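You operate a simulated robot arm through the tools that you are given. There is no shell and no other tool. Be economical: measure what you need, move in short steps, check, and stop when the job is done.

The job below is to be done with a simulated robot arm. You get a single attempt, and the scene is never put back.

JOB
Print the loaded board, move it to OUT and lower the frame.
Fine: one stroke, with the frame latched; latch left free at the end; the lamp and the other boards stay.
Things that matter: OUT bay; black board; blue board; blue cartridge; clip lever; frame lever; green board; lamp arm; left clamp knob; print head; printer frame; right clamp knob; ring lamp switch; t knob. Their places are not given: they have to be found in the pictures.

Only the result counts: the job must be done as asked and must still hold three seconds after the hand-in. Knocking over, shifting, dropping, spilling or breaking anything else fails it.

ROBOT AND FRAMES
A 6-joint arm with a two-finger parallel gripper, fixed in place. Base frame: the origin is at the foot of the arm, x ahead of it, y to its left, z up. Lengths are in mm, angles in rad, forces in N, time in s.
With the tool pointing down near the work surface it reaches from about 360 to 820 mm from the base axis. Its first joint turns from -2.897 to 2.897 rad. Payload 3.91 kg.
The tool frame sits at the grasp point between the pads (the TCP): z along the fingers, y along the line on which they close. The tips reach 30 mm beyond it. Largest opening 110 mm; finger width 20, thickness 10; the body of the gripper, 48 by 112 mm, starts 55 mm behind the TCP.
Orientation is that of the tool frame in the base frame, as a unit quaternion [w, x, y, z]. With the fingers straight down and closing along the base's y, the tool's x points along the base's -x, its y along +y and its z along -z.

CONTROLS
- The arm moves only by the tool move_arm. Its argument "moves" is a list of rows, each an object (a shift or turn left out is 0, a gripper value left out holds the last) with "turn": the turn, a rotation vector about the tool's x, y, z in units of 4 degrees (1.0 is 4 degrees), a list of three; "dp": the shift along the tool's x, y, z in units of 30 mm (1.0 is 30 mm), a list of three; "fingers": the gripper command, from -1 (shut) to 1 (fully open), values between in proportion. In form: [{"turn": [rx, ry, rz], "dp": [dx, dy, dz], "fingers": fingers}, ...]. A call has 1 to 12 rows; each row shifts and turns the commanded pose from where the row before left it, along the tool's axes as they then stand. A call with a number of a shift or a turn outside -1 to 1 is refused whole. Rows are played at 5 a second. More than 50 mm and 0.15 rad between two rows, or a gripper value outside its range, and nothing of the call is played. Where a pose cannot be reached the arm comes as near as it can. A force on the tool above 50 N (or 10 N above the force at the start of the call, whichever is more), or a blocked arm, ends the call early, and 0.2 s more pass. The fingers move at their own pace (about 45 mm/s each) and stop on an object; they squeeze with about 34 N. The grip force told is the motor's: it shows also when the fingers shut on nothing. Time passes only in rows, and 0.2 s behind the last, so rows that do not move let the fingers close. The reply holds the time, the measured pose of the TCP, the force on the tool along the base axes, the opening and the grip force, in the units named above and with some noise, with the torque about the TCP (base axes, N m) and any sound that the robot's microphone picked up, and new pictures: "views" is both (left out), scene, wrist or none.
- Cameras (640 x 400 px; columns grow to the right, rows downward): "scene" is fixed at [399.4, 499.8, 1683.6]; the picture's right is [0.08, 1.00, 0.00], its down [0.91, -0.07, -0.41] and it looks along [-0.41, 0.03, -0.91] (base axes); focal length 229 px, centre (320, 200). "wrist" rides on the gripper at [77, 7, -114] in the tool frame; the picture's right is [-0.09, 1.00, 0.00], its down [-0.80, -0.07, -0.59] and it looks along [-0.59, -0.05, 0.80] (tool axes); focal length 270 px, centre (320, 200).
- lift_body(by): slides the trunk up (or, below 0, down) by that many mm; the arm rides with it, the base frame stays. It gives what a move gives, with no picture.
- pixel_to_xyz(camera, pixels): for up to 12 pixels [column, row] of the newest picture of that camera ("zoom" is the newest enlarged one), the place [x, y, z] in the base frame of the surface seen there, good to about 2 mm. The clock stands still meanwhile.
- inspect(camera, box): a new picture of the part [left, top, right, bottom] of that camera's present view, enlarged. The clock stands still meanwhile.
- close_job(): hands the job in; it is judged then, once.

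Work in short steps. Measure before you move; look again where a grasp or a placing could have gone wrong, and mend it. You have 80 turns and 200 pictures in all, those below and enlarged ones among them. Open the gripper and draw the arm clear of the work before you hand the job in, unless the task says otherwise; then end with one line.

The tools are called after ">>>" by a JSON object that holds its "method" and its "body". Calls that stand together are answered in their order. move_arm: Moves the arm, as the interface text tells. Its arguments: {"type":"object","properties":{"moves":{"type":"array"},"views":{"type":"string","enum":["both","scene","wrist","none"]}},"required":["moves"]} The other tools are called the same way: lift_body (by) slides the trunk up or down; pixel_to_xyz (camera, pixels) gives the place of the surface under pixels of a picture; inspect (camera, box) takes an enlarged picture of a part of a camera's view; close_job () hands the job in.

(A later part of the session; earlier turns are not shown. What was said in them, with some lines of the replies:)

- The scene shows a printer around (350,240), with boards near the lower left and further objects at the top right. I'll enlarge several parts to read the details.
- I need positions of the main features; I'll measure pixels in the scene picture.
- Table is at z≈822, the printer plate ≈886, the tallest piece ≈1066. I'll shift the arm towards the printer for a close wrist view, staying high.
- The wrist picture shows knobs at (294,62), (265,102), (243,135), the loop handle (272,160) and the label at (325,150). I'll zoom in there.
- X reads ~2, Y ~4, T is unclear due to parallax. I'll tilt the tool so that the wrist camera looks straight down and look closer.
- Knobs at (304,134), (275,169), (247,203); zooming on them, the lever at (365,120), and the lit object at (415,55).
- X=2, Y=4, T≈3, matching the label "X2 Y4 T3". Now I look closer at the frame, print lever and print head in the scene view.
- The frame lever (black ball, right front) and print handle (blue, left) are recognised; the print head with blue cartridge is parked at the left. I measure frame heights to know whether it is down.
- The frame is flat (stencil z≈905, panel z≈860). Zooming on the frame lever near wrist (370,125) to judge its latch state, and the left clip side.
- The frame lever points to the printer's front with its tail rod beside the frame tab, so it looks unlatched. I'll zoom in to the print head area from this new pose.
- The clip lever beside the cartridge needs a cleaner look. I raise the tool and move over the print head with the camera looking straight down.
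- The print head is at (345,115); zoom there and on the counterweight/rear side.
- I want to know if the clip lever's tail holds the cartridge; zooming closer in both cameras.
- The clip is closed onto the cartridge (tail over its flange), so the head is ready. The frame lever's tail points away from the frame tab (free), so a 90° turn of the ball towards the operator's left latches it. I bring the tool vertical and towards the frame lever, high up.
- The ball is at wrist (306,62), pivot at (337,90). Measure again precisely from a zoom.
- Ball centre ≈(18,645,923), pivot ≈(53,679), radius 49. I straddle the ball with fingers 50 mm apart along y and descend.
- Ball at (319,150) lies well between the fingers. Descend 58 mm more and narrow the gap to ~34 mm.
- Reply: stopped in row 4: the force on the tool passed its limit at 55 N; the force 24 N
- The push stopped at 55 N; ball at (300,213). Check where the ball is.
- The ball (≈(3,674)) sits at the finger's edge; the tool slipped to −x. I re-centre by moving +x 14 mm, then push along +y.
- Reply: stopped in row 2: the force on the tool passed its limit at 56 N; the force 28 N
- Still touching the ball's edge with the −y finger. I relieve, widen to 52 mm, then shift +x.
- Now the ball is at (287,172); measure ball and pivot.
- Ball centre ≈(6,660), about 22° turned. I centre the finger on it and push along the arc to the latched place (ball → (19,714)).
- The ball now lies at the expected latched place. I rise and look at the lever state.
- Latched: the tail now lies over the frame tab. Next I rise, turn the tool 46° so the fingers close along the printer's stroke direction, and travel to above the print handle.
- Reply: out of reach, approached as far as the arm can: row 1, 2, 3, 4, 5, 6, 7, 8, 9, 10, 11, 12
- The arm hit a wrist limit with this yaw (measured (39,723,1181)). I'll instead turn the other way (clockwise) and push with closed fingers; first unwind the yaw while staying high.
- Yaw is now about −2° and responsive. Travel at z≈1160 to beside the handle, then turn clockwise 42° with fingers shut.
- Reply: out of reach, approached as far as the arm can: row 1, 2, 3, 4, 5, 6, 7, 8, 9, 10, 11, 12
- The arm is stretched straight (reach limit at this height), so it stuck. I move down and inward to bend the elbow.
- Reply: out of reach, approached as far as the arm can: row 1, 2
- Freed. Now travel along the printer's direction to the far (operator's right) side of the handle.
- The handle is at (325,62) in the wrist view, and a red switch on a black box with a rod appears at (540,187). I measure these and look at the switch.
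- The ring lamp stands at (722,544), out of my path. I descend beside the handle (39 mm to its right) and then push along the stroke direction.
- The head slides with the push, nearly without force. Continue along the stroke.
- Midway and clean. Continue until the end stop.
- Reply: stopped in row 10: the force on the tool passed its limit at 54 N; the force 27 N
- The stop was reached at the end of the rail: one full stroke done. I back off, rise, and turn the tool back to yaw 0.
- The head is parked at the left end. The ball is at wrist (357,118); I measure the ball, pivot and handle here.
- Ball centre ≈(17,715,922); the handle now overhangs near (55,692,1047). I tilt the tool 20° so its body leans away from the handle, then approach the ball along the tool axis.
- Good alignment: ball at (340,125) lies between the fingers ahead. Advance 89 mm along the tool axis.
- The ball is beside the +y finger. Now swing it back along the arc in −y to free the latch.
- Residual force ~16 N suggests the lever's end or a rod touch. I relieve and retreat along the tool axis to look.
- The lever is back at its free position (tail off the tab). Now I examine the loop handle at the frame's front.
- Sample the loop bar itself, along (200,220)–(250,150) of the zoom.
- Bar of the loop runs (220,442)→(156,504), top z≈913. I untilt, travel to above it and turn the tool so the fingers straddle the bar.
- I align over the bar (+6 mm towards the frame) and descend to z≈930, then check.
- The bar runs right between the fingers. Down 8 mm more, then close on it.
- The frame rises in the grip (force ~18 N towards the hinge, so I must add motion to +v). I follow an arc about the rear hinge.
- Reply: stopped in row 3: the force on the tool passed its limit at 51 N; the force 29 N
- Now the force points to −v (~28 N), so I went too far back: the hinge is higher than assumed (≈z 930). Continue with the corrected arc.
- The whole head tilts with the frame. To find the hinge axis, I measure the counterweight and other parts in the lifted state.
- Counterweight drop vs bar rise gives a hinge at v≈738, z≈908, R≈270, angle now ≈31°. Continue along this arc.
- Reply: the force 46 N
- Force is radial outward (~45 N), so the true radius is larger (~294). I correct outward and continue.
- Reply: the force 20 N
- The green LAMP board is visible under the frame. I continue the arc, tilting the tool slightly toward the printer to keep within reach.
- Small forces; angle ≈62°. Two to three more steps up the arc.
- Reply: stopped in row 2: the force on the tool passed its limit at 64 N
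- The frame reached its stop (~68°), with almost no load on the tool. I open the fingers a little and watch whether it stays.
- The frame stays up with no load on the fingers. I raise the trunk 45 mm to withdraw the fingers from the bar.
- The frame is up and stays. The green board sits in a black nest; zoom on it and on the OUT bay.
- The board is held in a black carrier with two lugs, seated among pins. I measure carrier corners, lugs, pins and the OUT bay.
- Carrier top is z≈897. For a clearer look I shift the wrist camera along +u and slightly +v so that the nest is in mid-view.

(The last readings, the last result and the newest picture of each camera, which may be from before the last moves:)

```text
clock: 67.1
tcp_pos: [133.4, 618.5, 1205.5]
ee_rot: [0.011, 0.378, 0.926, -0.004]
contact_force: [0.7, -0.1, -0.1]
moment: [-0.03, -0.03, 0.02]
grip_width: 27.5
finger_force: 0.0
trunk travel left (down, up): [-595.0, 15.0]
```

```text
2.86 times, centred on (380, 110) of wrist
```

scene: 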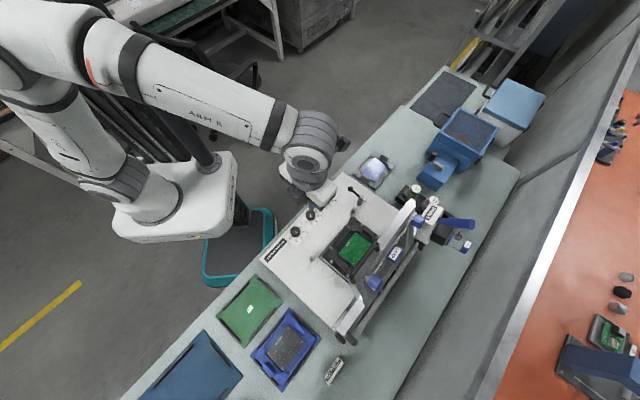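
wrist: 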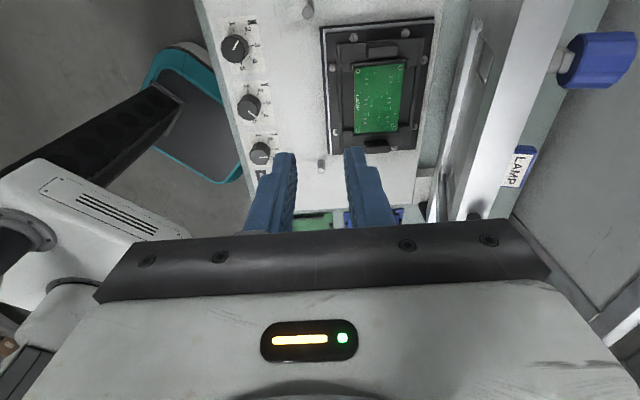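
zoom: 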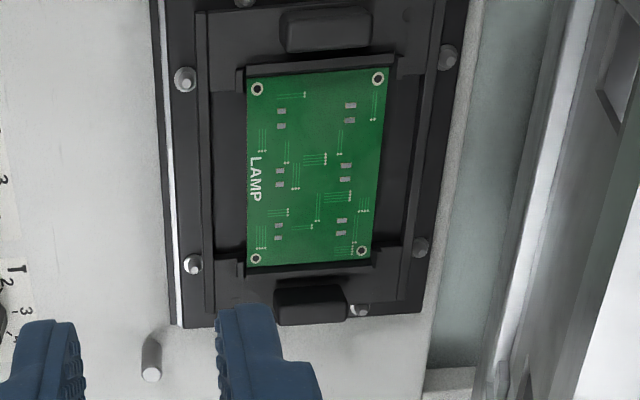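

Measure carrier edges, lugs and board here.

>>> {"method": "pixel_to_xyz", "body": {"camera": "zoom", "pixels": [[201, 100], [208, 290], [432, 100], [405, 270], [285, 30], [368, 30], [325, 12], [325, 45], [280, 305], [345, 305], [310, 160], [230, 180]]}}

>>> {"method": "pixel_to_xyz", "body": {"camera": "scene", "pixels": [[261, 274], [322, 304], [208, 319], [286, 338], [290, 323], [267, 350], [240, 289], [253, 349]]}}

>>> {"method": "inspect", "body": {"camera": "wrist", "box": [310, 15, 450, 70]}}

```text
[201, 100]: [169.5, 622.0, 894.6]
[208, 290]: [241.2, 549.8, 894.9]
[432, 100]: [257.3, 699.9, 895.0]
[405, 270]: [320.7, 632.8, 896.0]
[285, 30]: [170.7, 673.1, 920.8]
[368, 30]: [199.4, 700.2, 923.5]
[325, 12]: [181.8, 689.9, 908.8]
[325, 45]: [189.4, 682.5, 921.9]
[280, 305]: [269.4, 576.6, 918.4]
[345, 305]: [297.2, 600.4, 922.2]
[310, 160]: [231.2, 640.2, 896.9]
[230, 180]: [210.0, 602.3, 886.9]
```

```text
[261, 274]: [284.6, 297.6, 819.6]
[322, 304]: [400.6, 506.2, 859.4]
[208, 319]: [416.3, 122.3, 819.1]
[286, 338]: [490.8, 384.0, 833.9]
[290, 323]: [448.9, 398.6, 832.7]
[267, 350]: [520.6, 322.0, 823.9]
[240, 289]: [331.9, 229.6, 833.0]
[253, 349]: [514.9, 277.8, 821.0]
```

```text
4.57 times, centred on (380, 42) of wrist
```

zoom: 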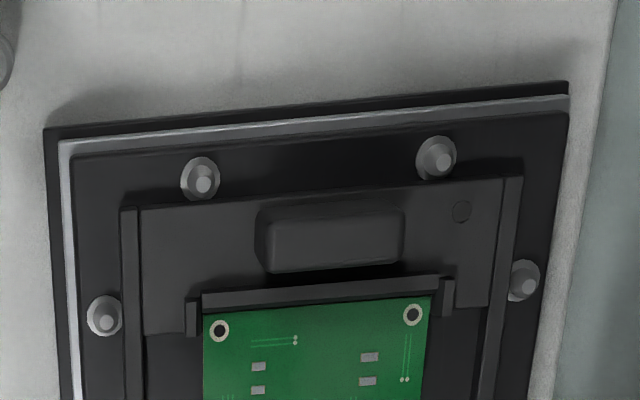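

The carrier (≈115 wide across v, lugs 139 mm apart along u, lug top z≈922) must be lifted by one lug. Before this I measure the OUT bay with the wrist camera.

>>> {"method": "move_arm", "body": {"moves": [{"dp": [-0.97, -0.4, 0]}, {"dp": [-0.97, -0.4, 0]}, {"dp": [-0.97, -0.4, 0]}, {"dp": [-0.97, -0.4, 0]}, {"dp": [-0.97, -0.4, 0]}, {"dp": [-0.97, -0.4, 0]}], "views": "wrist"}}

>>> {"method": "inspect", "body": {"camera": "wrist", "box": [290, 80, 500, 240]}}

```text
clock: 68.5
tcp_pos: [210.6, 441.1, 1210.9]
ee_rot: [0.011, 0.378, 0.926, -0.002]
contact_force: [0.2, -0.3, -0.9]
moment: [0.0, 0.01, -0.02]
grip_width: 27.3
finger_force: 0.1
trunk travel left (down, up): [-595.0, 15.0]
```

wrist: 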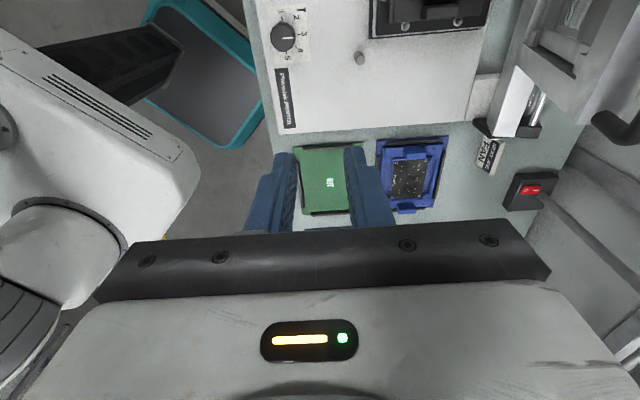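

```text
2.50 times, centred on (395, 160) of wrist
```

zoom: 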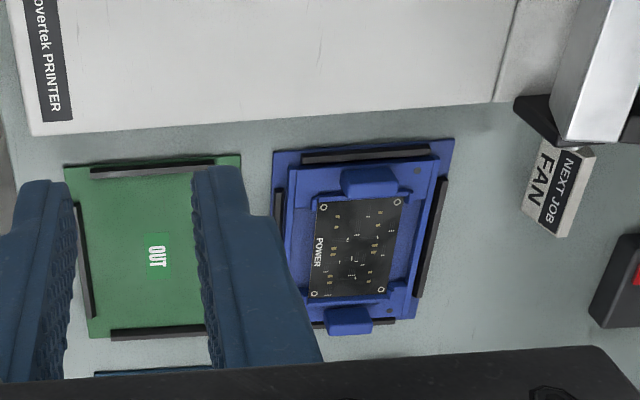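

The blue bay shows how a carrier sits between four rails. I measure the OUT bay rails in a scene zoom.

>>> {"method": "inspect", "body": {"camera": "scene", "box": [210, 265, 330, 360]}}

```text
4.21 times, centred on (270, 312) of scene
```

zoom: 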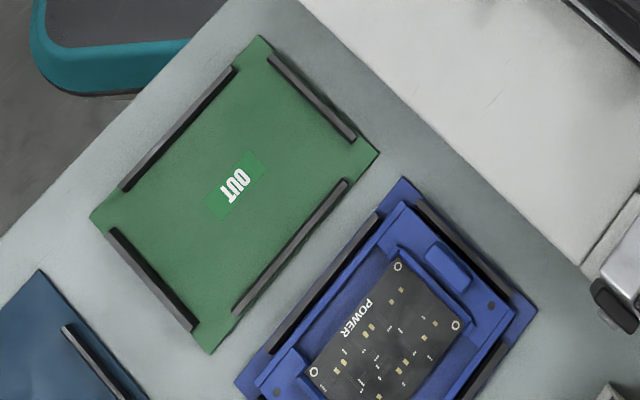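

Sample the rails' top faces and the POWER carrier for geometry.

>>> {"method": "pixel_to_xyz", "body": {"camera": "zoom", "pixels": [[233, 70], [180, 127], [126, 187], [345, 183], [290, 246], [237, 308], [270, 58], [312, 97], [354, 137], [112, 232], [152, 280], [193, 326]]}}

>>> {"method": "pixel_to_xyz", "body": {"camera": "zoom", "pixels": [[403, 203], [511, 312], [457, 258], [320, 303], [265, 375], [378, 215], [418, 203], [535, 310], [448, 265], [370, 90]]}}

```text
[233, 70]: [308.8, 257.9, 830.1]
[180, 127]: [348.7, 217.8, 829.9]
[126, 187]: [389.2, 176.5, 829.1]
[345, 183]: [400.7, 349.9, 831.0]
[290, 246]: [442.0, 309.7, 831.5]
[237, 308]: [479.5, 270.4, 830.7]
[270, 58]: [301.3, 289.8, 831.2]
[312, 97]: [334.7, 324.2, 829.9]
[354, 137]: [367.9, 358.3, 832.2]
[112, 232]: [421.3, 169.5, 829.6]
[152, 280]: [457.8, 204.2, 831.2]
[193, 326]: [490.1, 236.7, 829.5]
```

```text
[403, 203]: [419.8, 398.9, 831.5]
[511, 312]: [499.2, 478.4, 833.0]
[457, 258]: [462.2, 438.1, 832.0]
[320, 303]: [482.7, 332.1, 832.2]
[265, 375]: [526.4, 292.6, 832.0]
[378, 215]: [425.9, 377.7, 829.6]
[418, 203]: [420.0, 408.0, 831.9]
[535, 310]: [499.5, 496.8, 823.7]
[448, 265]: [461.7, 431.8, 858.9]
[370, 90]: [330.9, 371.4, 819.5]
```

OUT bay centre ≈(396,264), 45° like the nest, so the move is a pure translation (+162, −374, −65). I measure the −u lug and the jaw bar beside it for the grasp.

>>> {"method": "inspect", "body": {"camera": "scene", "box": [340, 240, 375, 275]}}

>>> {"method": "pixel_to_xyz", "body": {"camera": "zoom", "pixels": [[200, 190], [230, 215], [260, 240], [190, 215], [160, 180], [205, 225], [240, 255], [130, 215], [180, 270], [150, 240], [230, 310], [270, 215]]}}

```text
11.43 times, centred on (358, 258) of scene
```

zoom: 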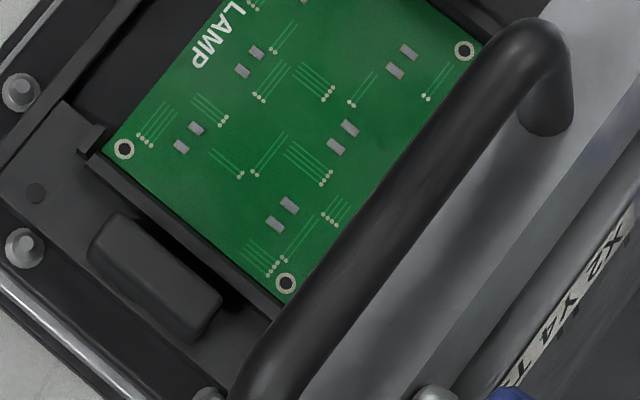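

```text
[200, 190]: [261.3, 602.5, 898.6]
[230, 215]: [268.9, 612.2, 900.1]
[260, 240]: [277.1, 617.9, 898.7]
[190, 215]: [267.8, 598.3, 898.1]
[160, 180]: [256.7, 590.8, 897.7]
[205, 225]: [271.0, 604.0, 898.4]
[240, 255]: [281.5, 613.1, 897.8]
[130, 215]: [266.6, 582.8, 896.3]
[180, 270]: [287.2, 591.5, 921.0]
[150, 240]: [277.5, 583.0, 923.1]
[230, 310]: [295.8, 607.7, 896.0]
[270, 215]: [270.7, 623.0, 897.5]
```

Sample the lug top and its edges more densely to fix its centre.

>>> {"method": "pixel_to_xyz", "body": {"camera": "zoom", "pixels": [[118, 220], [170, 252], [214, 294], [155, 260], [148, 270], [140, 282], [133, 290], [100, 240], [200, 300], [185, 320], [165, 245], [158, 255]]}}

```text
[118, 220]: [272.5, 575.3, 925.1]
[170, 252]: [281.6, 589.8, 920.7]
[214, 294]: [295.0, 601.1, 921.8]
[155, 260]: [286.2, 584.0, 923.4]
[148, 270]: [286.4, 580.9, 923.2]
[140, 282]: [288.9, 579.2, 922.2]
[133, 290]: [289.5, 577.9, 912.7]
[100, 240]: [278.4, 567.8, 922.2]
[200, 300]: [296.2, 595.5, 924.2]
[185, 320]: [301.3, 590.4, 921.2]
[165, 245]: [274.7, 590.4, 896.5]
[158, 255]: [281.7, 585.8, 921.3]
```

Lug centre ≈(285.7,584.8), ~14 mm thick, top z≈923. I turn the tool 89° so that the fingers close along u with the camera towards the robot side, keeping the wrist clear of the raised frame.

>>> {"method": "move_arm", "body": {"moves": [{"turn": [0, 0, -1], "fingers": -0.2}, {"turn": [0, 0, -1]}, {"turn": [0, 0, -1]}, {"turn": [0, 0, -1]}, {"turn": [0, 0, -1]}, {"turn": [0, 0, -1]}, {"turn": [0, 0, -1]}, {"turn": [0, 0, -1]}, {"turn": [0, 0, -1]}, {"turn": [0, 0, -1]}, {"turn": [0, 0, -1]}, {"turn": [0, 0, -1]}], "views": "none"}}

>>> {"method": "move_arm", "body": {"moves": [{"turn": [0, 0, -1]}, {"turn": [0, 0, -1]}, {"turn": [0, 0, -1]}, {"turn": [0, 0, -1]}, {"turn": [0, 0, -1]}, {"turn": [0, 0, -1]}, {"turn": [0, 0, -1]}, {"turn": [0, 0, -1]}, {"turn": [0, 0, -1]}, {"turn": [0, 0, -1]}, {"turn": [0, 0, -0.35]}], "views": "wrist"}}

```text
clock: 71.1
tcp_pos: [207.7, 441.7, 1211.1]
ee_rot: [0.008, -0.032, 0.999, -0.007]
contact_force: [-1.0, 0.4, -0.3]
moment: [0.01, 0.02, 0.01]
grip_width: 43.7
finger_force: 0.1
trunk travel left (down, up): [-595.0, 15.0]
```

```text
clock: 73.5
tcp_pos: [209.5, 443.0, 1211.5]
ee_rot: [0.005, -0.384, 0.923, -0.009]
contact_force: [-0.3, -0.1, -0.1]
moment: [0.02, 0.03, 0.01]
grip_width: 44.3
finger_force: 0.1
trunk travel left (down, up): [-595.0, 15.0]
```

wrist: 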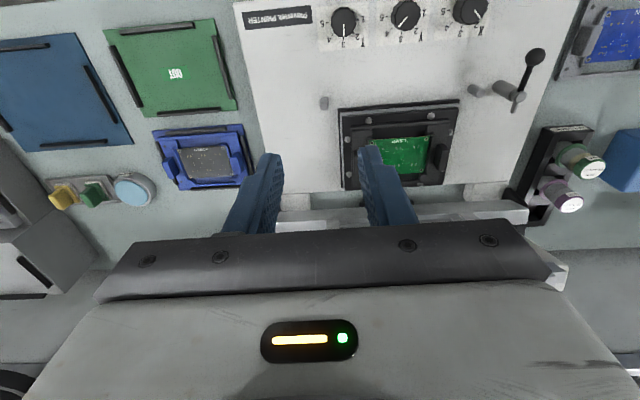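

Yaw works. I tilt 16° (body leaning away from the raised frame) and move to a pre-grasp point 120 mm behind the lug.

>>> {"method": "move_arm", "body": {"moves": [{"turn": [0, -1, 0]}, {"turn": [0, -1, 0]}, {"turn": [0, -1, 0]}, {"turn": [0, -1, 0]}, {"dp": [-0.313, 0.223, 0.885]}, {"dp": [-0.313, 0.223, 0.885]}, {"dp": [-0.313, 0.223, 0.885]}, {"dp": [-0.313, 0.223, 0.885]}, {"dp": [-0.313, 0.223, 0.885]}, {"dp": [-0.313, 0.223, 0.885]}, {"dp": [-0.313, 0.223, 0.885]}], "views": "both"}}

```text
clock: 75.9
tcp_pos: [262.0, 556.8, 1046.9]
ee_rot: [0.134, -0.38, 0.914, 0.043]
contact_force: [-0.8, 0.3, -0.7]
moment: [-0.02, -0.02, 0.02]
grip_width: 44.1
finger_force: 0.1
trunk travel left (down, up): [-595.0, 15.0]
```

scene: 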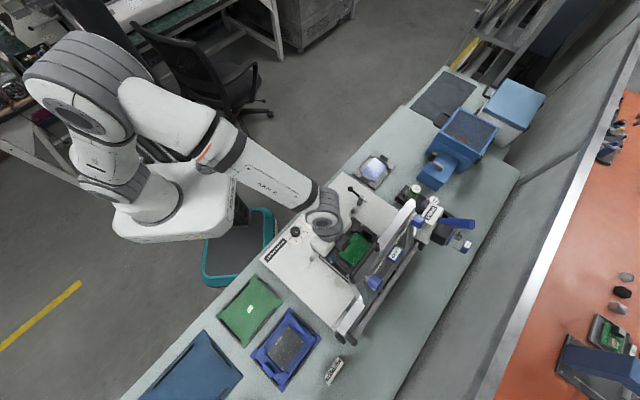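
wrist: 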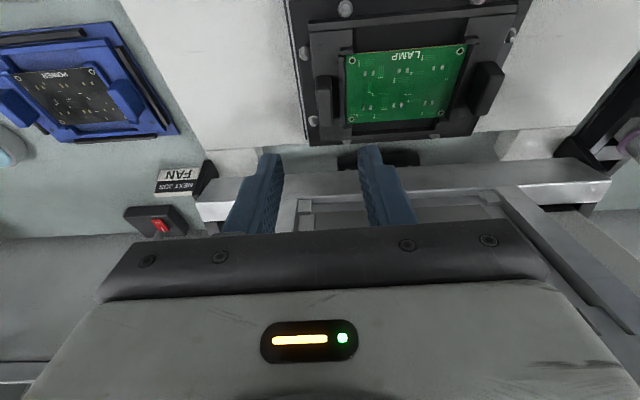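

The −u lug is at wrist (325,98). Verify its position from here.

>>> {"method": "inspect", "body": {"camera": "wrist", "box": [280, 40, 400, 150]}}

>>> {"method": "pixel_to_xyz", "body": {"camera": "wrist", "pixels": [[325, 80], [325, 95], [326, 110], [318, 92], [332, 92], [322, 85], [488, 75], [487, 90]]}}

```text
3.64 times, centred on (340, 95) of wrist
```

zoom: 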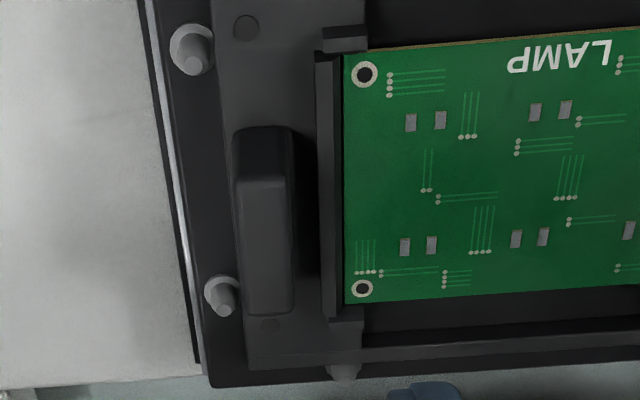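

```text
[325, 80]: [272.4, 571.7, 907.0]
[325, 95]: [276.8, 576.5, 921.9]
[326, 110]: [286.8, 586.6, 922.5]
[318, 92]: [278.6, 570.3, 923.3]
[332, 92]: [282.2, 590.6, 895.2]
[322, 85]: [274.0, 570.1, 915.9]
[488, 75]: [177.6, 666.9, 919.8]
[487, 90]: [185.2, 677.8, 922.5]
```

Position confirmed (lug centre ≈(286,586)). Two pins stand close to the lug's outer side; I measure them for finger clearance.

>>> {"method": "pixel_to_xyz", "body": {"camera": "zoom", "pixels": [[192, 45], [198, 55], [222, 290], [226, 300], [265, 185], [265, 250], [265, 310], [328, 180], [245, 28]]}}

```text
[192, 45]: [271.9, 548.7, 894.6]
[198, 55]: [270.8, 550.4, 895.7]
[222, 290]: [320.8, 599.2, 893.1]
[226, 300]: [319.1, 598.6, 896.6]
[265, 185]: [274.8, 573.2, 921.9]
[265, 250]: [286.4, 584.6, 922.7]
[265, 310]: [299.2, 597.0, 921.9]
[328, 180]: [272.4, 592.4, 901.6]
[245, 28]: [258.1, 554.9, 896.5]
```

Pin tops are at z≈897, below my fingertip level, and clear of the finger's width. Descend to the lug.

>>> {"method": "move_arm", "body": {"moves": [{"dp": [0.01, 0.03, 0.967], "fingers": -0.35}, {"dp": [0.01, 0.03, 0.967]}, {"dp": [0.01, 0.03, 0.967]}, {"dp": [0.01, 0.03, 0.96]}], "views": "wrist"}}

```text
clock: 76.9
tcp_pos: [281.8, 578.8, 937.2]
ee_rot: [0.133, -0.38, 0.914, 0.044]
contact_force: [-0.3, 0.2, -1.4]
moment: [-0.01, 0.01, 0.01]
grip_width: 35.8
finger_force: 0.0
trunk travel left (down, up): [-595.0, 15.0]
```

wrist: 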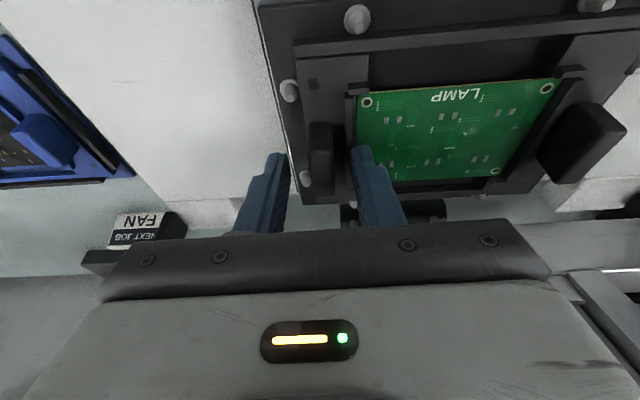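

The lug stands between the fingers. Close and lift slightly.

>>> {"method": "move_arm", "body": {"moves": [{"dp": [0, 0, 0.06], "fingers": -1}, {"fingers": -1}, {"fingers": -1}, {"fingers": -1}], "views": "wrist"}}

```text
clock: 77.9
tcp_pos: [281.7, 579.6, 935.6]
ee_rot: [0.134, -0.382, 0.913, 0.045]
contact_force: [0.2, -0.3, 0.8]
moment: [0.27, 0.24, 0.02]
grip_width: 13.0
finger_force: 33.6
trunk travel left (down, up): [-595.0, 15.0]
```

wrist: 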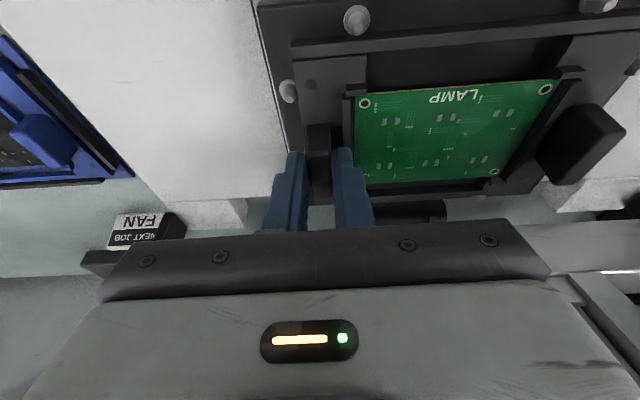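

Grip on 13 mm lug is firm. Lift vertically 20 mm slowly and check for droop.

>>> {"method": "move_arm", "body": {"moves": [{"dp": [-0.046, 0, -0.16]}, {"dp": [-0.046, 0, -0.16]}, {"dp": [-0.092, 0, -0.32]}], "views": "both"}}

>>> {"method": "inspect", "body": {"camera": "wrist", "box": [240, 0, 640, 240]}}

```text
clock: 78.7
tcp_pos: [281.1, 579.1, 956.2]
ee_rot: [0.133, -0.381, 0.914, 0.044]
contact_force: [-0.1, 0.3, -0.7]
moment: [-0.05, -0.07, -0.02]
grip_width: 13.2
finger_force: 34.1
trunk travel left (down, up): [-595.0, 15.0]
```

scene: 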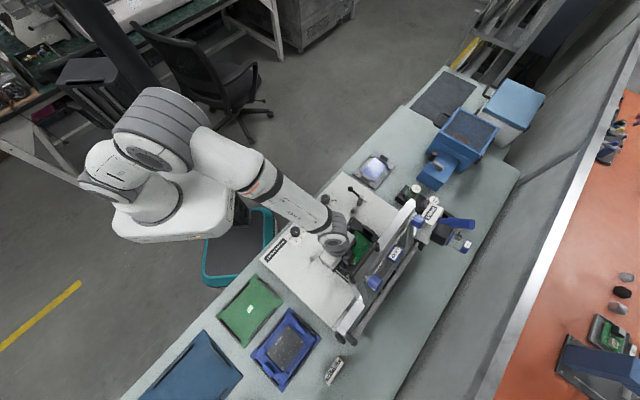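
wrist: 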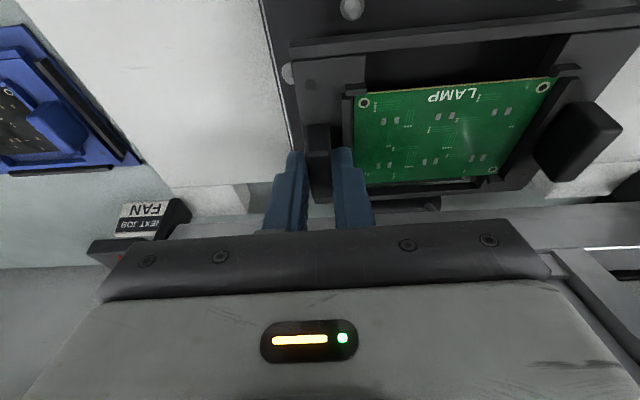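

```text
1.60 times, centred on (440, 120) of wrist
```

zoom: 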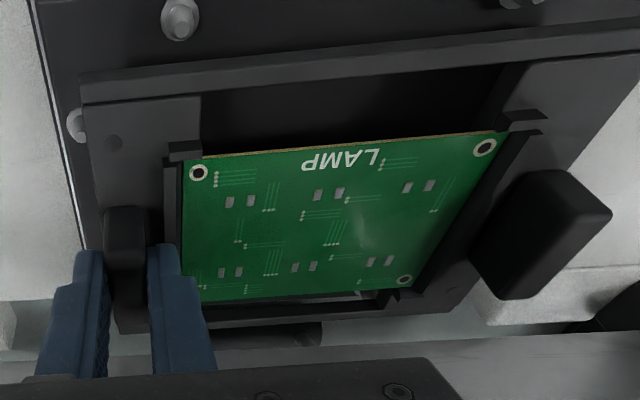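

The carrier hangs level. Lift 45 mm more and start the translation towards OUT (u −376, v −150).

>>> {"method": "move_arm", "body": {"moves": [{"dp": [-0.21, 0, -0.72]}, {"dp": [-0.21, 0, -0.72]}, {"dp": [0.37, -0.8, -0.106]}, {"dp": [0.37, -0.964, -0.106]}, {"dp": [0.37, -0.964, -0.106]}, {"dp": [0.37, -0.964, -0.106]}, {"dp": [0.37, -0.964, -0.106]}, {"dp": [0.37, -0.964, -0.106]}, {"dp": [0.37, -0.964, -0.106]}, {"dp": [0.37, -0.964, -0.106]}], "views": "both"}}

```text
clock: 80.9
tcp_pos: [373.9, 351.4, 1005.8]
ee_rot: [0.134, -0.38, 0.914, 0.045]
contact_force: [0.6, -0.4, -0.4]
moment: [-0.07, -0.06, 0.0]
grip_width: 13.1
finger_force: 34.0
trunk travel left (down, up): [-595.0, 15.0]
```

scene: 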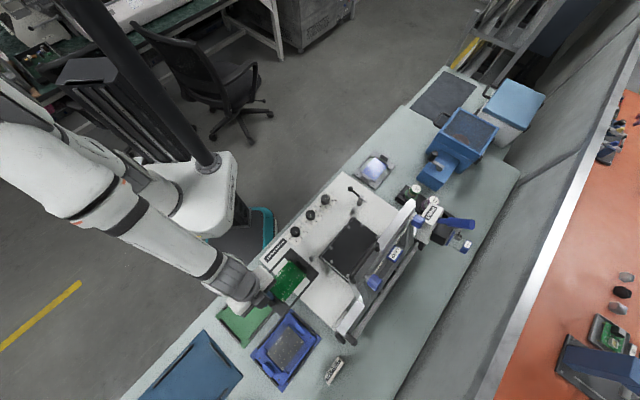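
wrist: 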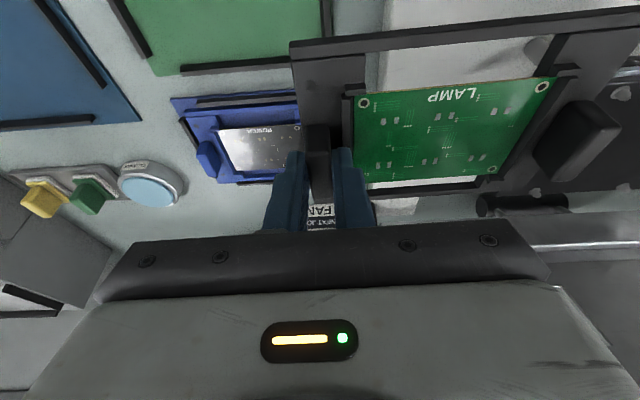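

Translation on track. Finish the horizontal part: u −150, v −54.

>>> {"method": "move_arm", "body": {"moves": [{"dp": [0.345, -0.998, -0.099]}, {"dp": [0.345, -0.998, -0.099]}, {"dp": [0.345, -0.998, -0.099]}, {"dp": [0.345, -0.998, -0.099]}, {"dp": [0.345, -0.998, -0.099]}, {"dp": [0.276, 0, 0.961]}, {"dp": [0.276, 0, 0.961]}], "views": "both"}}

```text
clock: 82.5
tcp_pos: [446.3, 210.9, 948.8]
ee_rot: [0.133, -0.381, 0.914, 0.043]
contact_force: [0.3, 1.1, -1.2]
moment: [-0.08, -0.02, 0.03]
grip_width: 13.0
finger_force: 33.8
trunk travel left (down, up): [-595.0, 15.0]
```

scene: 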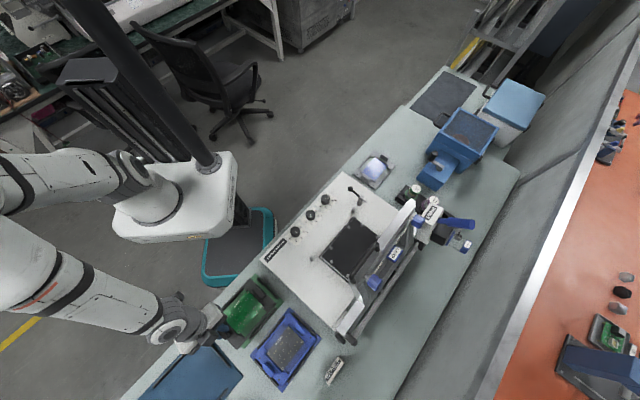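
wrist: 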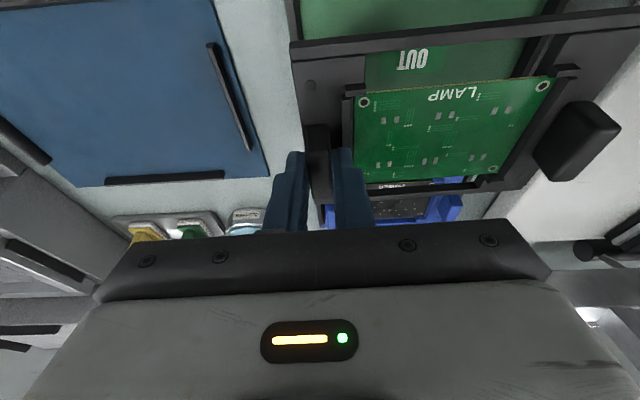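

Nearly over the bay; correct v by −6 mm, descend to ~30 mm above seat and check alignment.

>>> {"method": "move_arm", "body": {"moves": [{"dp": [0.18, 0.03, -0.05]}, {"dp": [0.22, 0, 0.77]}, {"dp": [0.22, 0, 0.77]}], "views": "both"}}

>>> {"method": "inspect", "body": {"camera": "scene", "box": [200, 260, 300, 360]}}

```text
clock: 83.3
tcp_pos: [440.4, 207.8, 908.1]
ee_rot: [0.134, -0.38, 0.914, 0.044]
contact_force: [0.3, 0.5, -2.0]
moment: [-0.05, -0.02, 0.03]
grip_width: 13.2
finger_force: 34.1
out of reach, approached as far as the arm can: row 2
trunk travel left (down, up): [-595.0, 15.0]
```

scene: 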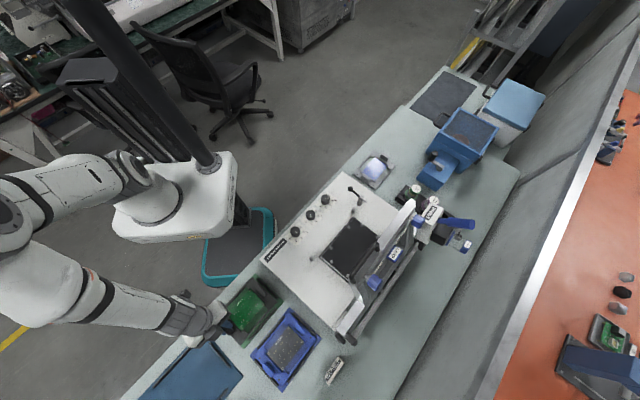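
wrist: 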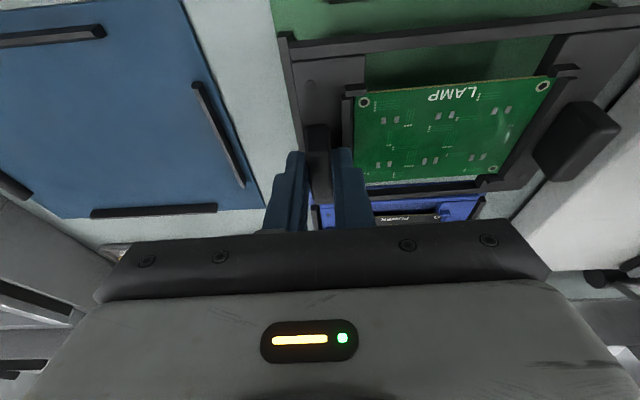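

```text
4.00 times, centred on (250, 310) of scene
```

zoom: 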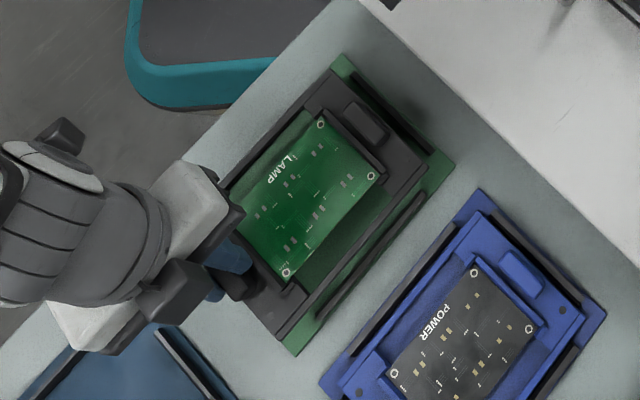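

An arm limit appears here, so I'll use the trunk for the final descent. First verify alignment with the carrier's edges.

>>> {"method": "pixel_to_xyz", "body": {"camera": "zoom", "pixels": [[334, 74], [318, 82], [424, 162], [415, 175], [350, 255], [288, 332], [308, 295], [290, 115], [368, 118], [375, 128], [325, 125], [280, 330]]}}

```text
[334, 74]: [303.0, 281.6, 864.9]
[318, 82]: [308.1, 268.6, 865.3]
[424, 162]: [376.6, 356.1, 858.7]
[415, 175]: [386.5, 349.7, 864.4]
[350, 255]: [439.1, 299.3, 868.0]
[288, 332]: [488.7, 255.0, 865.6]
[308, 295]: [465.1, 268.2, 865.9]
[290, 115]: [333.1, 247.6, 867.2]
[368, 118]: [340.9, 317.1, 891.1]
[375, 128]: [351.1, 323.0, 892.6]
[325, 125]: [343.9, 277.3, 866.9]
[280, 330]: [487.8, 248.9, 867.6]
```

The carrier's centre (u'≈−92, v'≈466) matches the bay's (−93, 467) within 1–2 mm. Lower by the trunk: 30 mm then a bit more.

>>> {"method": "lift_body", "body": {"by": -30}}

>>> {"method": "lift_body", "body": {"by": -6}}

>>> {"method": "move_arm", "body": {"moves": [{}], "views": "wrist"}}

>>> {"method": "inspect", "body": {"camera": "scene", "box": [200, 260, 300, 360]}}

```text
clock: 84.0
tcp_pos: [440.3, 206.5, 878.5]
ee_rot: [0.134, -0.38, 0.914, 0.044]
contact_force: [0.4, -0.6, -0.8]
moment: [-0.05, -0.07, 0.02]
grip_width: 13.1
finger_force: 34.0
trunk travel left (down, up): [-565.0, 45.0]
```

```text
clock: 84.6
tcp_pos: [439.3, 207.4, 873.6]
ee_rot: [0.134, -0.38, 0.914, 0.043]
contact_force: [0.7, 0.5, 0.3]
moment: [0.19, 0.08, -0.01]
grip_width: 13.2
finger_force: 33.9
trunk travel left (down, up): [-559.0, 51.0]
```

```text
clock: 85.0
tcp_pos: [439.3, 207.0, 871.9]
ee_rot: [0.134, -0.38, 0.914, 0.044]
contact_force: [0.2, -0.8, 0.7]
moment: [0.28, 0.11, -0.02]
grip_width: 13.4
finger_force: 33.6
trunk travel left (down, up): [-559.0, 51.0]
```

wrist: 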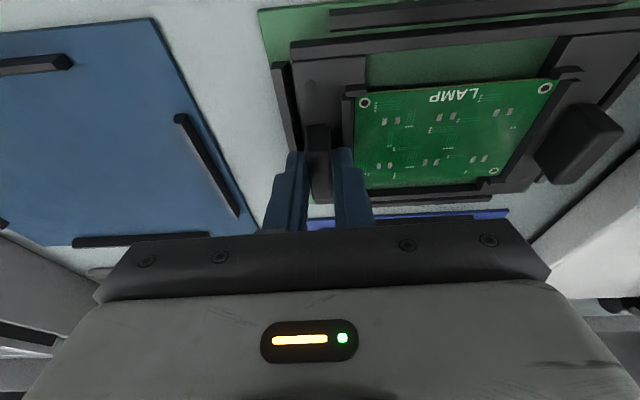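

```text
4.00 times, centred on (250, 310) of scene
```

zoom: 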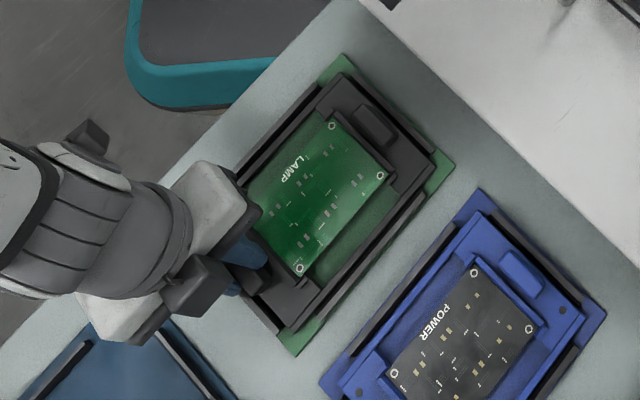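

It touches down (moment change) inside all four rails. Lower 1.5 mm more, then release gently.

>>> {"method": "lift_body", "body": {"by": -1.5}}

>>> {"method": "move_arm", "body": {"moves": [{"fingers": -0.65}, {"fingers": -0.4}, {"fingers": -0.4}], "views": "none"}}

>>> {"method": "lift_body", "body": {"by": 50}}

>>> {"method": "move_arm", "body": {"moves": [{"dp": [-0.2, 0, -0.9]}, {"dp": [-0.2, 0, -0.9]}, {"dp": [0, 0, -1]}], "views": "both"}}

>>> {"method": "inspect", "body": {"camera": "scene", "box": [200, 260, 300, 360]}}

```text
clock: 85.5
tcp_pos: [440.4, 207.5, 872.6]
ee_rot: [0.133, -0.381, 0.914, 0.044]
contact_force: [1.4, -0.5, 3.9]
moment: [0.21, 0.28, -0.02]
grip_width: 13.3
finger_force: 33.8
trunk travel left (down, up): [-558.0, 52.0]
```

```text
clock: 86.3
tcp_pos: [440.0, 207.1, 870.7]
ee_rot: [0.133, -0.38, 0.914, 0.044]
contact_force: [-0.2, -0.2, 0.0]
moment: [0.0, 0.0, 0.01]
grip_width: 32.9
finger_force: 0.0
trunk travel left (down, up): [-558.0, 52.0]
```

```text
clock: 87.2
tcp_pos: [439.8, 206.8, 921.6]
ee_rot: [0.133, -0.38, 0.914, 0.043]
contact_force: [-0.8, 0.1, 0.5]
moment: [-0.01, 0.02, -0.01]
grip_width: 33.1
finger_force: 0.1
trunk travel left (down, up): [-608.0, 2.0]
```

```text
clock: 88.0
tcp_pos: [430.3, 201.3, 1005.5]
ee_rot: [0.134, -0.372, 0.917, 0.047]
contact_force: [-0.3, -0.6, -0.5]
moment: [0.05, -0.02, 0.04]
grip_width: 33.0
finger_force: 0.1
trunk travel left (down, up): [-608.0, 2.0]
```

scene: 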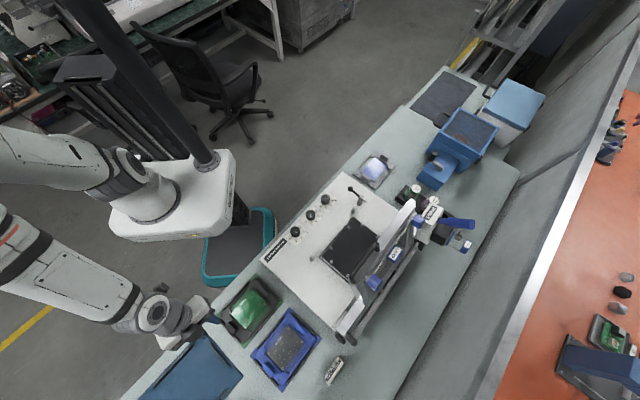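
wrist: 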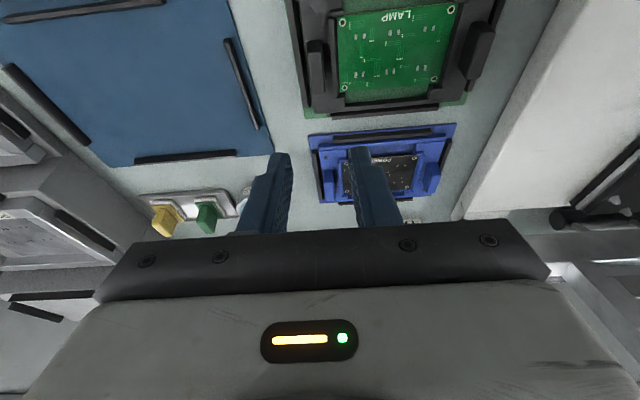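

```text
4.00 times, centred on (250, 310) of scene
```

zoom: 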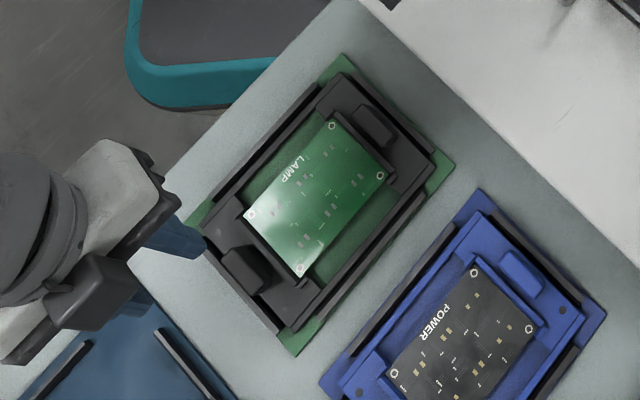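

The carrier with the LAMP board sits squarely in OUT. Now back to the frame: untilt and travel up to the earlier high point.

>>> {"method": "move_arm", "body": {"moves": [{"dp": [0, 0.5, -0.8], "turn": [0, 1, 0]}, {"dp": [0, 0.98, -0.63], "turn": [0, 1, 0]}, {"dp": [0, 0.98, -0.63], "turn": [0, 1, 0]}, {"dp": [0, 0.98, -0.63], "turn": [0, 1, 0]}, {"dp": [0, 0.98, -0.63]}, {"dp": [0, 0.98, -0.63]}, {"dp": [0, 0.98, -0.63]}, {"dp": [0, 0.98, -0.63]}, {"dp": [0, 0.98, -0.63]}, {"dp": [0, 0.98, -0.63]}, {"dp": [0, 0.98, -0.63]}], "views": "none"}}

>>> {"method": "move_arm", "body": {"moves": [{"turn": [0, 0, 1]}, {"turn": [0, 0, 1]}, {"turn": [0, 0, 1]}, {"turn": [0, 0, 1]}, {"turn": [0, 0, 1]}, {"turn": [0, 0, 1]}, {"turn": [0, 0, 1]}, {"turn": [0, 0, 1]}, {"turn": [0, 0, 1]}, {"turn": [0, 0, 1]}, {"turn": [0, 0, 1]}, {"turn": [0, 0, 1]}], "views": "none"}}

>>> {"method": "move_arm", "body": {"moves": [{"turn": [0, 0, 1]}, {"turn": [0, 0, 1]}, {"turn": [0, 0, 1]}, {"turn": [0, 0, 1]}, {"turn": [0, 0, 1]}, {"turn": [0, 0, 1]}, {"turn": [0, 0, 1]}, {"turn": [0, 0, 1]}, {"turn": [0, 0, 1]}, {"turn": [0, 0, 1]}, {"turn": [0, 0, 0.35]}], "views": "both"}}

```text
clock: 90.4
tcp_pos: [198.6, 408.2, 1206.2]
ee_rot: [0.005, -0.382, 0.924, -0.009]
contact_force: [-0.6, -0.3, 0.1]
moment: [0.0, -0.02, 0.0]
grip_width: 32.9
finger_force: 0.1
trunk travel left (down, up): [-608.0, 2.0]
```

```text
clock: 93.0
tcp_pos: [197.1, 412.0, 1210.2]
ee_rot: [0.008, 0.027, 1.0, -0.006]
contact_force: [0.3, -0.3, 0.2]
moment: [-0.02, -0.02, 0.03]
grip_width: 33.0
finger_force: 0.0
trunk travel left (down, up): [-608.0, 2.0]
```

```text
clock: 95.4
tcp_pos: [198.4, 409.8, 1209.6]
ee_rot: [0.01, 0.379, 0.925, -0.003]
contact_force: [0.1, 0.6, 1.1]
moment: [-0.01, 0.0, 0.04]
grip_width: 33.0
finger_force: 0.0
trunk travel left (down, up): [-608.0, 2.0]
5 turns are left
```

scene: 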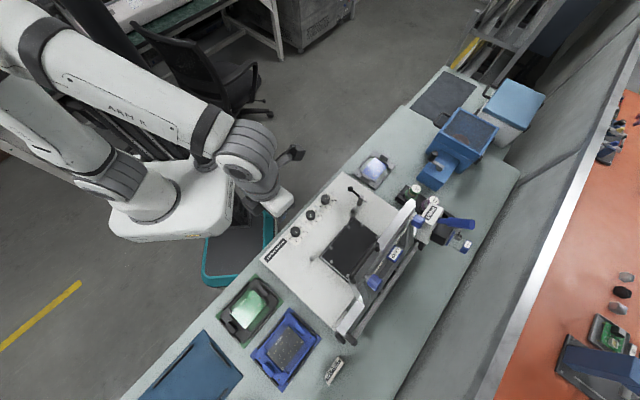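
wrist: 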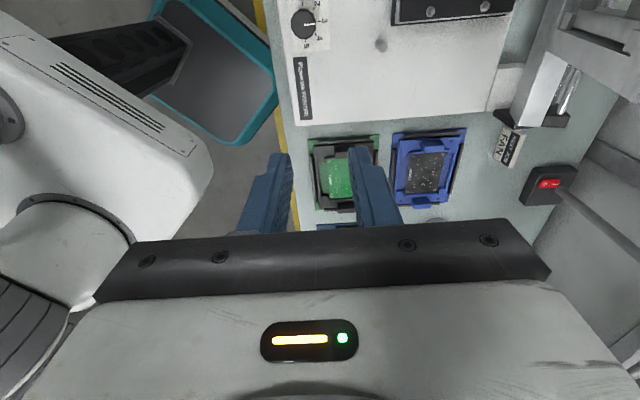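

Only 5 turns are left, so I chain steps. The board lies well in OUT; I now go back to the raised bar (known release pose (303,616.5,1188), tilt 11°), straddle it from above and close on it.

>>> {"method": "move_arm", "body": {"moves": [{"dp": [0.294, 0.919, -0.14], "fingers": -0.3}, {"dp": [0.294, 0.919, -0.14]}, {"dp": [0.294, 0.919, -0.14]}, {"dp": [0.294, 0.919, -0.14]}, {"dp": [0.294, 0.919, -0.14]}, {"dp": [0.294, 0.919, -0.14]}, {"dp": [0.294, 0.919, -0.14]}, {"dp": [0.294, 0.919, -0.14]}, {"turn": [-1, 0, 0]}, {"turn": [-1, 0, 0]}, {"turn": [-0.75, 0, 0]}], "views": "none"}}

>>> {"method": "move_arm", "body": {"moves": [{"dp": [0, -0.17, 0.88]}, {"dp": [0, -0.17, 0.88]}], "views": "wrist"}}

>>> {"method": "move_arm", "body": {"moves": [{"fingers": -1}, {"fingers": -1}, {"fingers": -1}, {"fingers": -1}], "views": "both"}}

```text
clock: 97.8
tcp_pos: [301.8, 616.9, 1244.3]
ee_rot: [0.046, 0.375, 0.922, 0.086]
contact_force: [-0.1, 0.3, -0.1]
moment: [0.01, 0.0, 0.02]
grip_width: 38.8
finger_force: 0.0
trunk travel left (down, up): [-608.0, 2.0]
```

```text
clock: 98.4
tcp_pos: [303.2, 619.5, 1189.2]
ee_rot: [0.046, 0.375, 0.922, 0.085]
contact_force: [0.0, 0.1, 0.3]
moment: [0.0, 0.01, -0.02]
grip_width: 38.5
finger_force: 0.0
trunk travel left (down, up): [-608.0, 2.0]
```

wrist: 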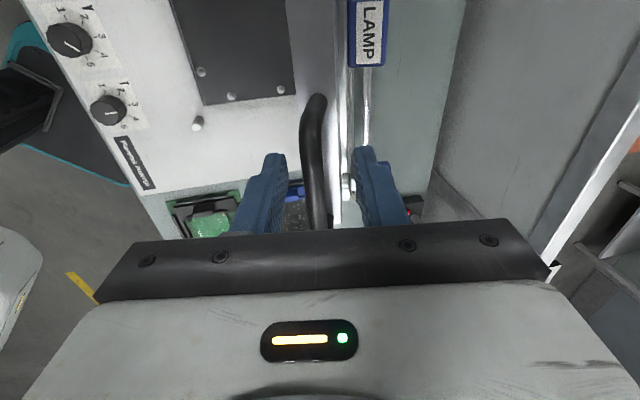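

```text
clock: 99.4
tcp_pos: [298.9, 617.6, 1188.6]
ee_rot: [0.046, 0.375, 0.922, 0.085]
contact_force: [-14.7, -18.8, -14.0]
moment: [-0.21, 0.45, -0.78]
grip_width: 12.0
finger_force: 45.4
trunk travel left (down, up): [-608.0, 2.0]
4 turns are left
```

scene: 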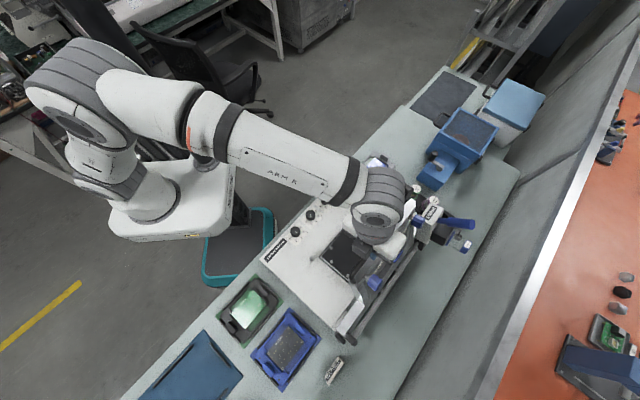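
wrist: 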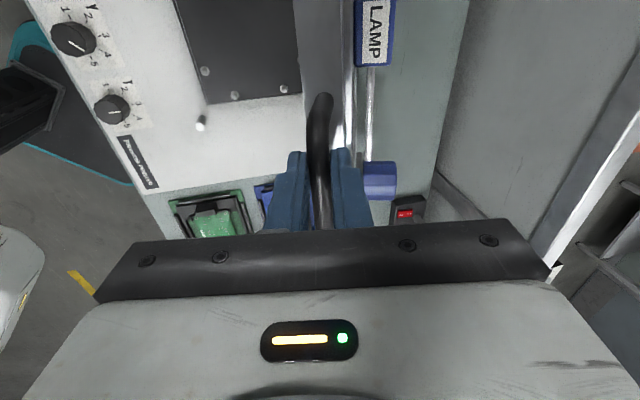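

The bar is gripped (12.0 mm). A circle fitted to the lift readings (R=276, centre 4.6 mm above bar rest) gives the lowering arc; I play its first 12 steps.

>>> {"method": "move_arm", "body": {"moves": [{"dp": [0, -0.836, 0.12], "turn": [1, 0, 0]}, {"dp": [0, -0.706, 0.252], "turn": [1, 0, 0]}, {"dp": [0, -0.666, 0.359], "turn": [0.75, 0, 0]}, {"dp": [0, -0.637, 0.447]}, {"dp": [0, -0.593, 0.503]}, {"dp": [0, -0.55, 0.547]}, {"dp": [0, -0.503, 0.593]}, {"dp": [0, -0.45, 0.637]}, {"dp": [0, -0.393, 0.667]}, {"dp": [0, -0.34, 0.703]}, {"dp": [0, -0.277, 0.727]}, {"dp": [0, -0.213, 0.747]}], "views": "both"}}

```text
clock: 102.0
tcp_pos: [177.0, 487.8, 989.0]
ee_rot: [0.012, 0.378, 0.926, -0.004]
contact_force: [-21.1, 22.3, -3.0]
moment: [-0.15, -0.13, 0.26]
grip_width: 11.8
finger_force: 45.0
trunk travel left (down, up): [-608.0, 2.0]
3 turns are left
```

scene: 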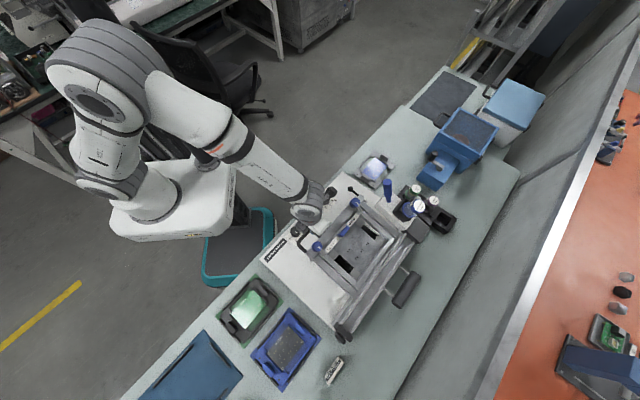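
wrist: 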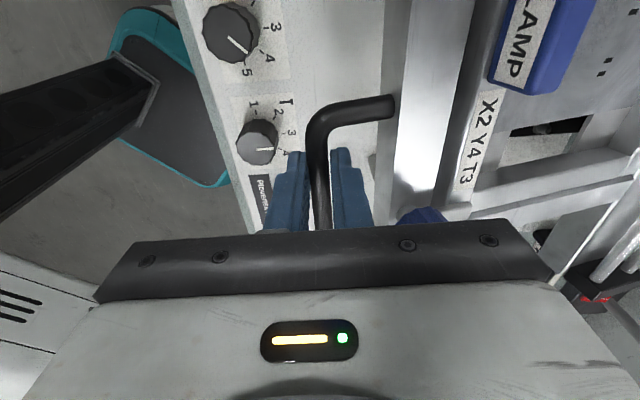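

Nearly down (67 mm left), following the arc well. I finish the last steps with a slight press, release, and withdraw upward, then look.

>>> {"method": "move_arm", "body": {"moves": [{"dp": [0.12, -0.15, 0.763]}, {"dp": [0, -0.087, 0.773]}, {"dp": [0, -0.02, 0.74]}, {"dp": [0, 0, 0.13]}], "views": "none"}}

>>> {"method": "move_arm", "body": {"moves": [{"fingers": -0.7}, {"fingers": -0.4}, {"fingers": -0.4}], "views": "none"}}

>>> {"method": "move_arm", "body": {"moves": [{"dp": [0, 0, -0.6]}, {"dp": [0, 0, -1]}, {"dp": [0, 0, -1]}, {"dp": [0, 0, -1]}, {"dp": [0, 0, -1]}, {"dp": [0, -1, -1]}, {"dp": [0, -1, -0.5]}, {"dp": [0, -1, 0]}], "views": "both"}}

>>> {"method": "inspect", "body": {"camera": "scene", "box": [285, 170, 445, 350]}}

>>> {"method": "pixel_to_xyz", "body": {"camera": "scene", "pixels": [[330, 234], [352, 234], [349, 207], [315, 247], [385, 235], [406, 287], [345, 190]]}}

```text
clock: 103.0
tcp_pos: [173.4, 483.0, 921.0]
ee_rot: [0.009, 0.378, 0.926, 0.0]
contact_force: [6.2, 11.8, 36.5]
moment: [0.26, -0.1, 0.38]
grip_width: 11.8
finger_force: 45.5
trunk travel left (down, up): [-608.0, 2.0]
```

```text
clock: 103.8
tcp_pos: [171.4, 480.7, 919.4]
ee_rot: [0.011, 0.377, 0.926, -0.003]
contact_force: [-1.3, 0.2, 0.6]
moment: [-0.04, 0.01, 0.0]
grip_width: 32.9
finger_force: 0.0
trunk travel left (down, up): [-608.0, 2.0]
```

```text
clock: 105.6
tcp_pos: [106.5, 418.3, 1099.0]
ee_rot: [0.01, 0.378, 0.926, -0.003]
contact_force: [-0.4, 0.5, 0.1]
moment: [0.0, 0.03, 0.01]
grip_width: 32.8
finger_force: 0.0
trunk travel left (down, up): [-608.0, 2.0]
```

scene: 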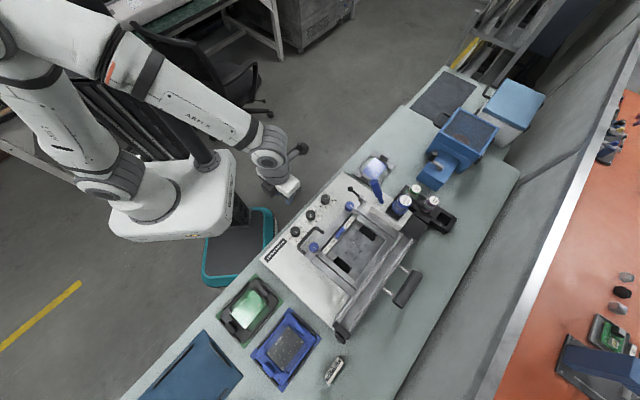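
wrist: 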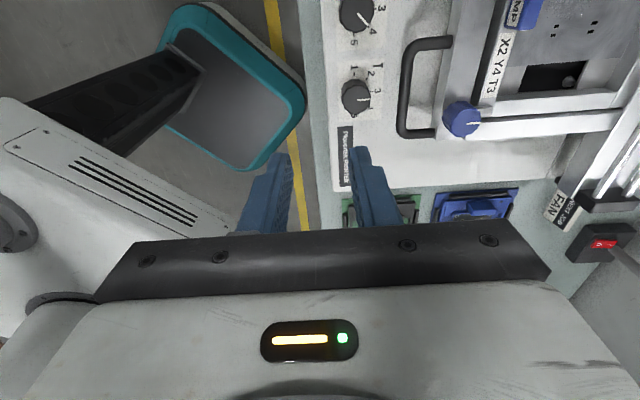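

```text
2.22 times, centred on (365, 260) of scene
```

zoom: 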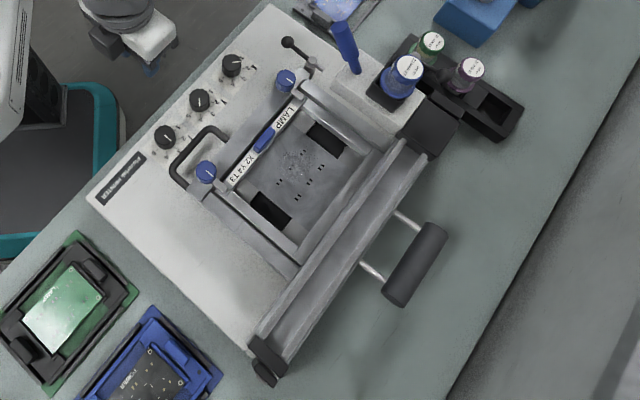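

```text
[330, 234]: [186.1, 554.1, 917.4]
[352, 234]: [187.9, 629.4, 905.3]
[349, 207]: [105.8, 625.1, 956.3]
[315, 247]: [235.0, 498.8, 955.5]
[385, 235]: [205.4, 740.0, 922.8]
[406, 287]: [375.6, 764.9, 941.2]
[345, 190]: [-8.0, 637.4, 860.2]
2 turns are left
```

The frame is fully down: stencil z 905 and clamp knobs z 955–956, the same as at the start. The latch lever is free, the board is in OUT, and the arm is open and clear, so I hand in.

>>> {"method": "close_job", "body": {}}

```text
The job is handed in.
```

I printed the LAMP board with one stroke while the frame was latched, moved it in its carrier to the OUT bay, lowered the frame and left the latch free. I didn't touch the lamp or the other boards.
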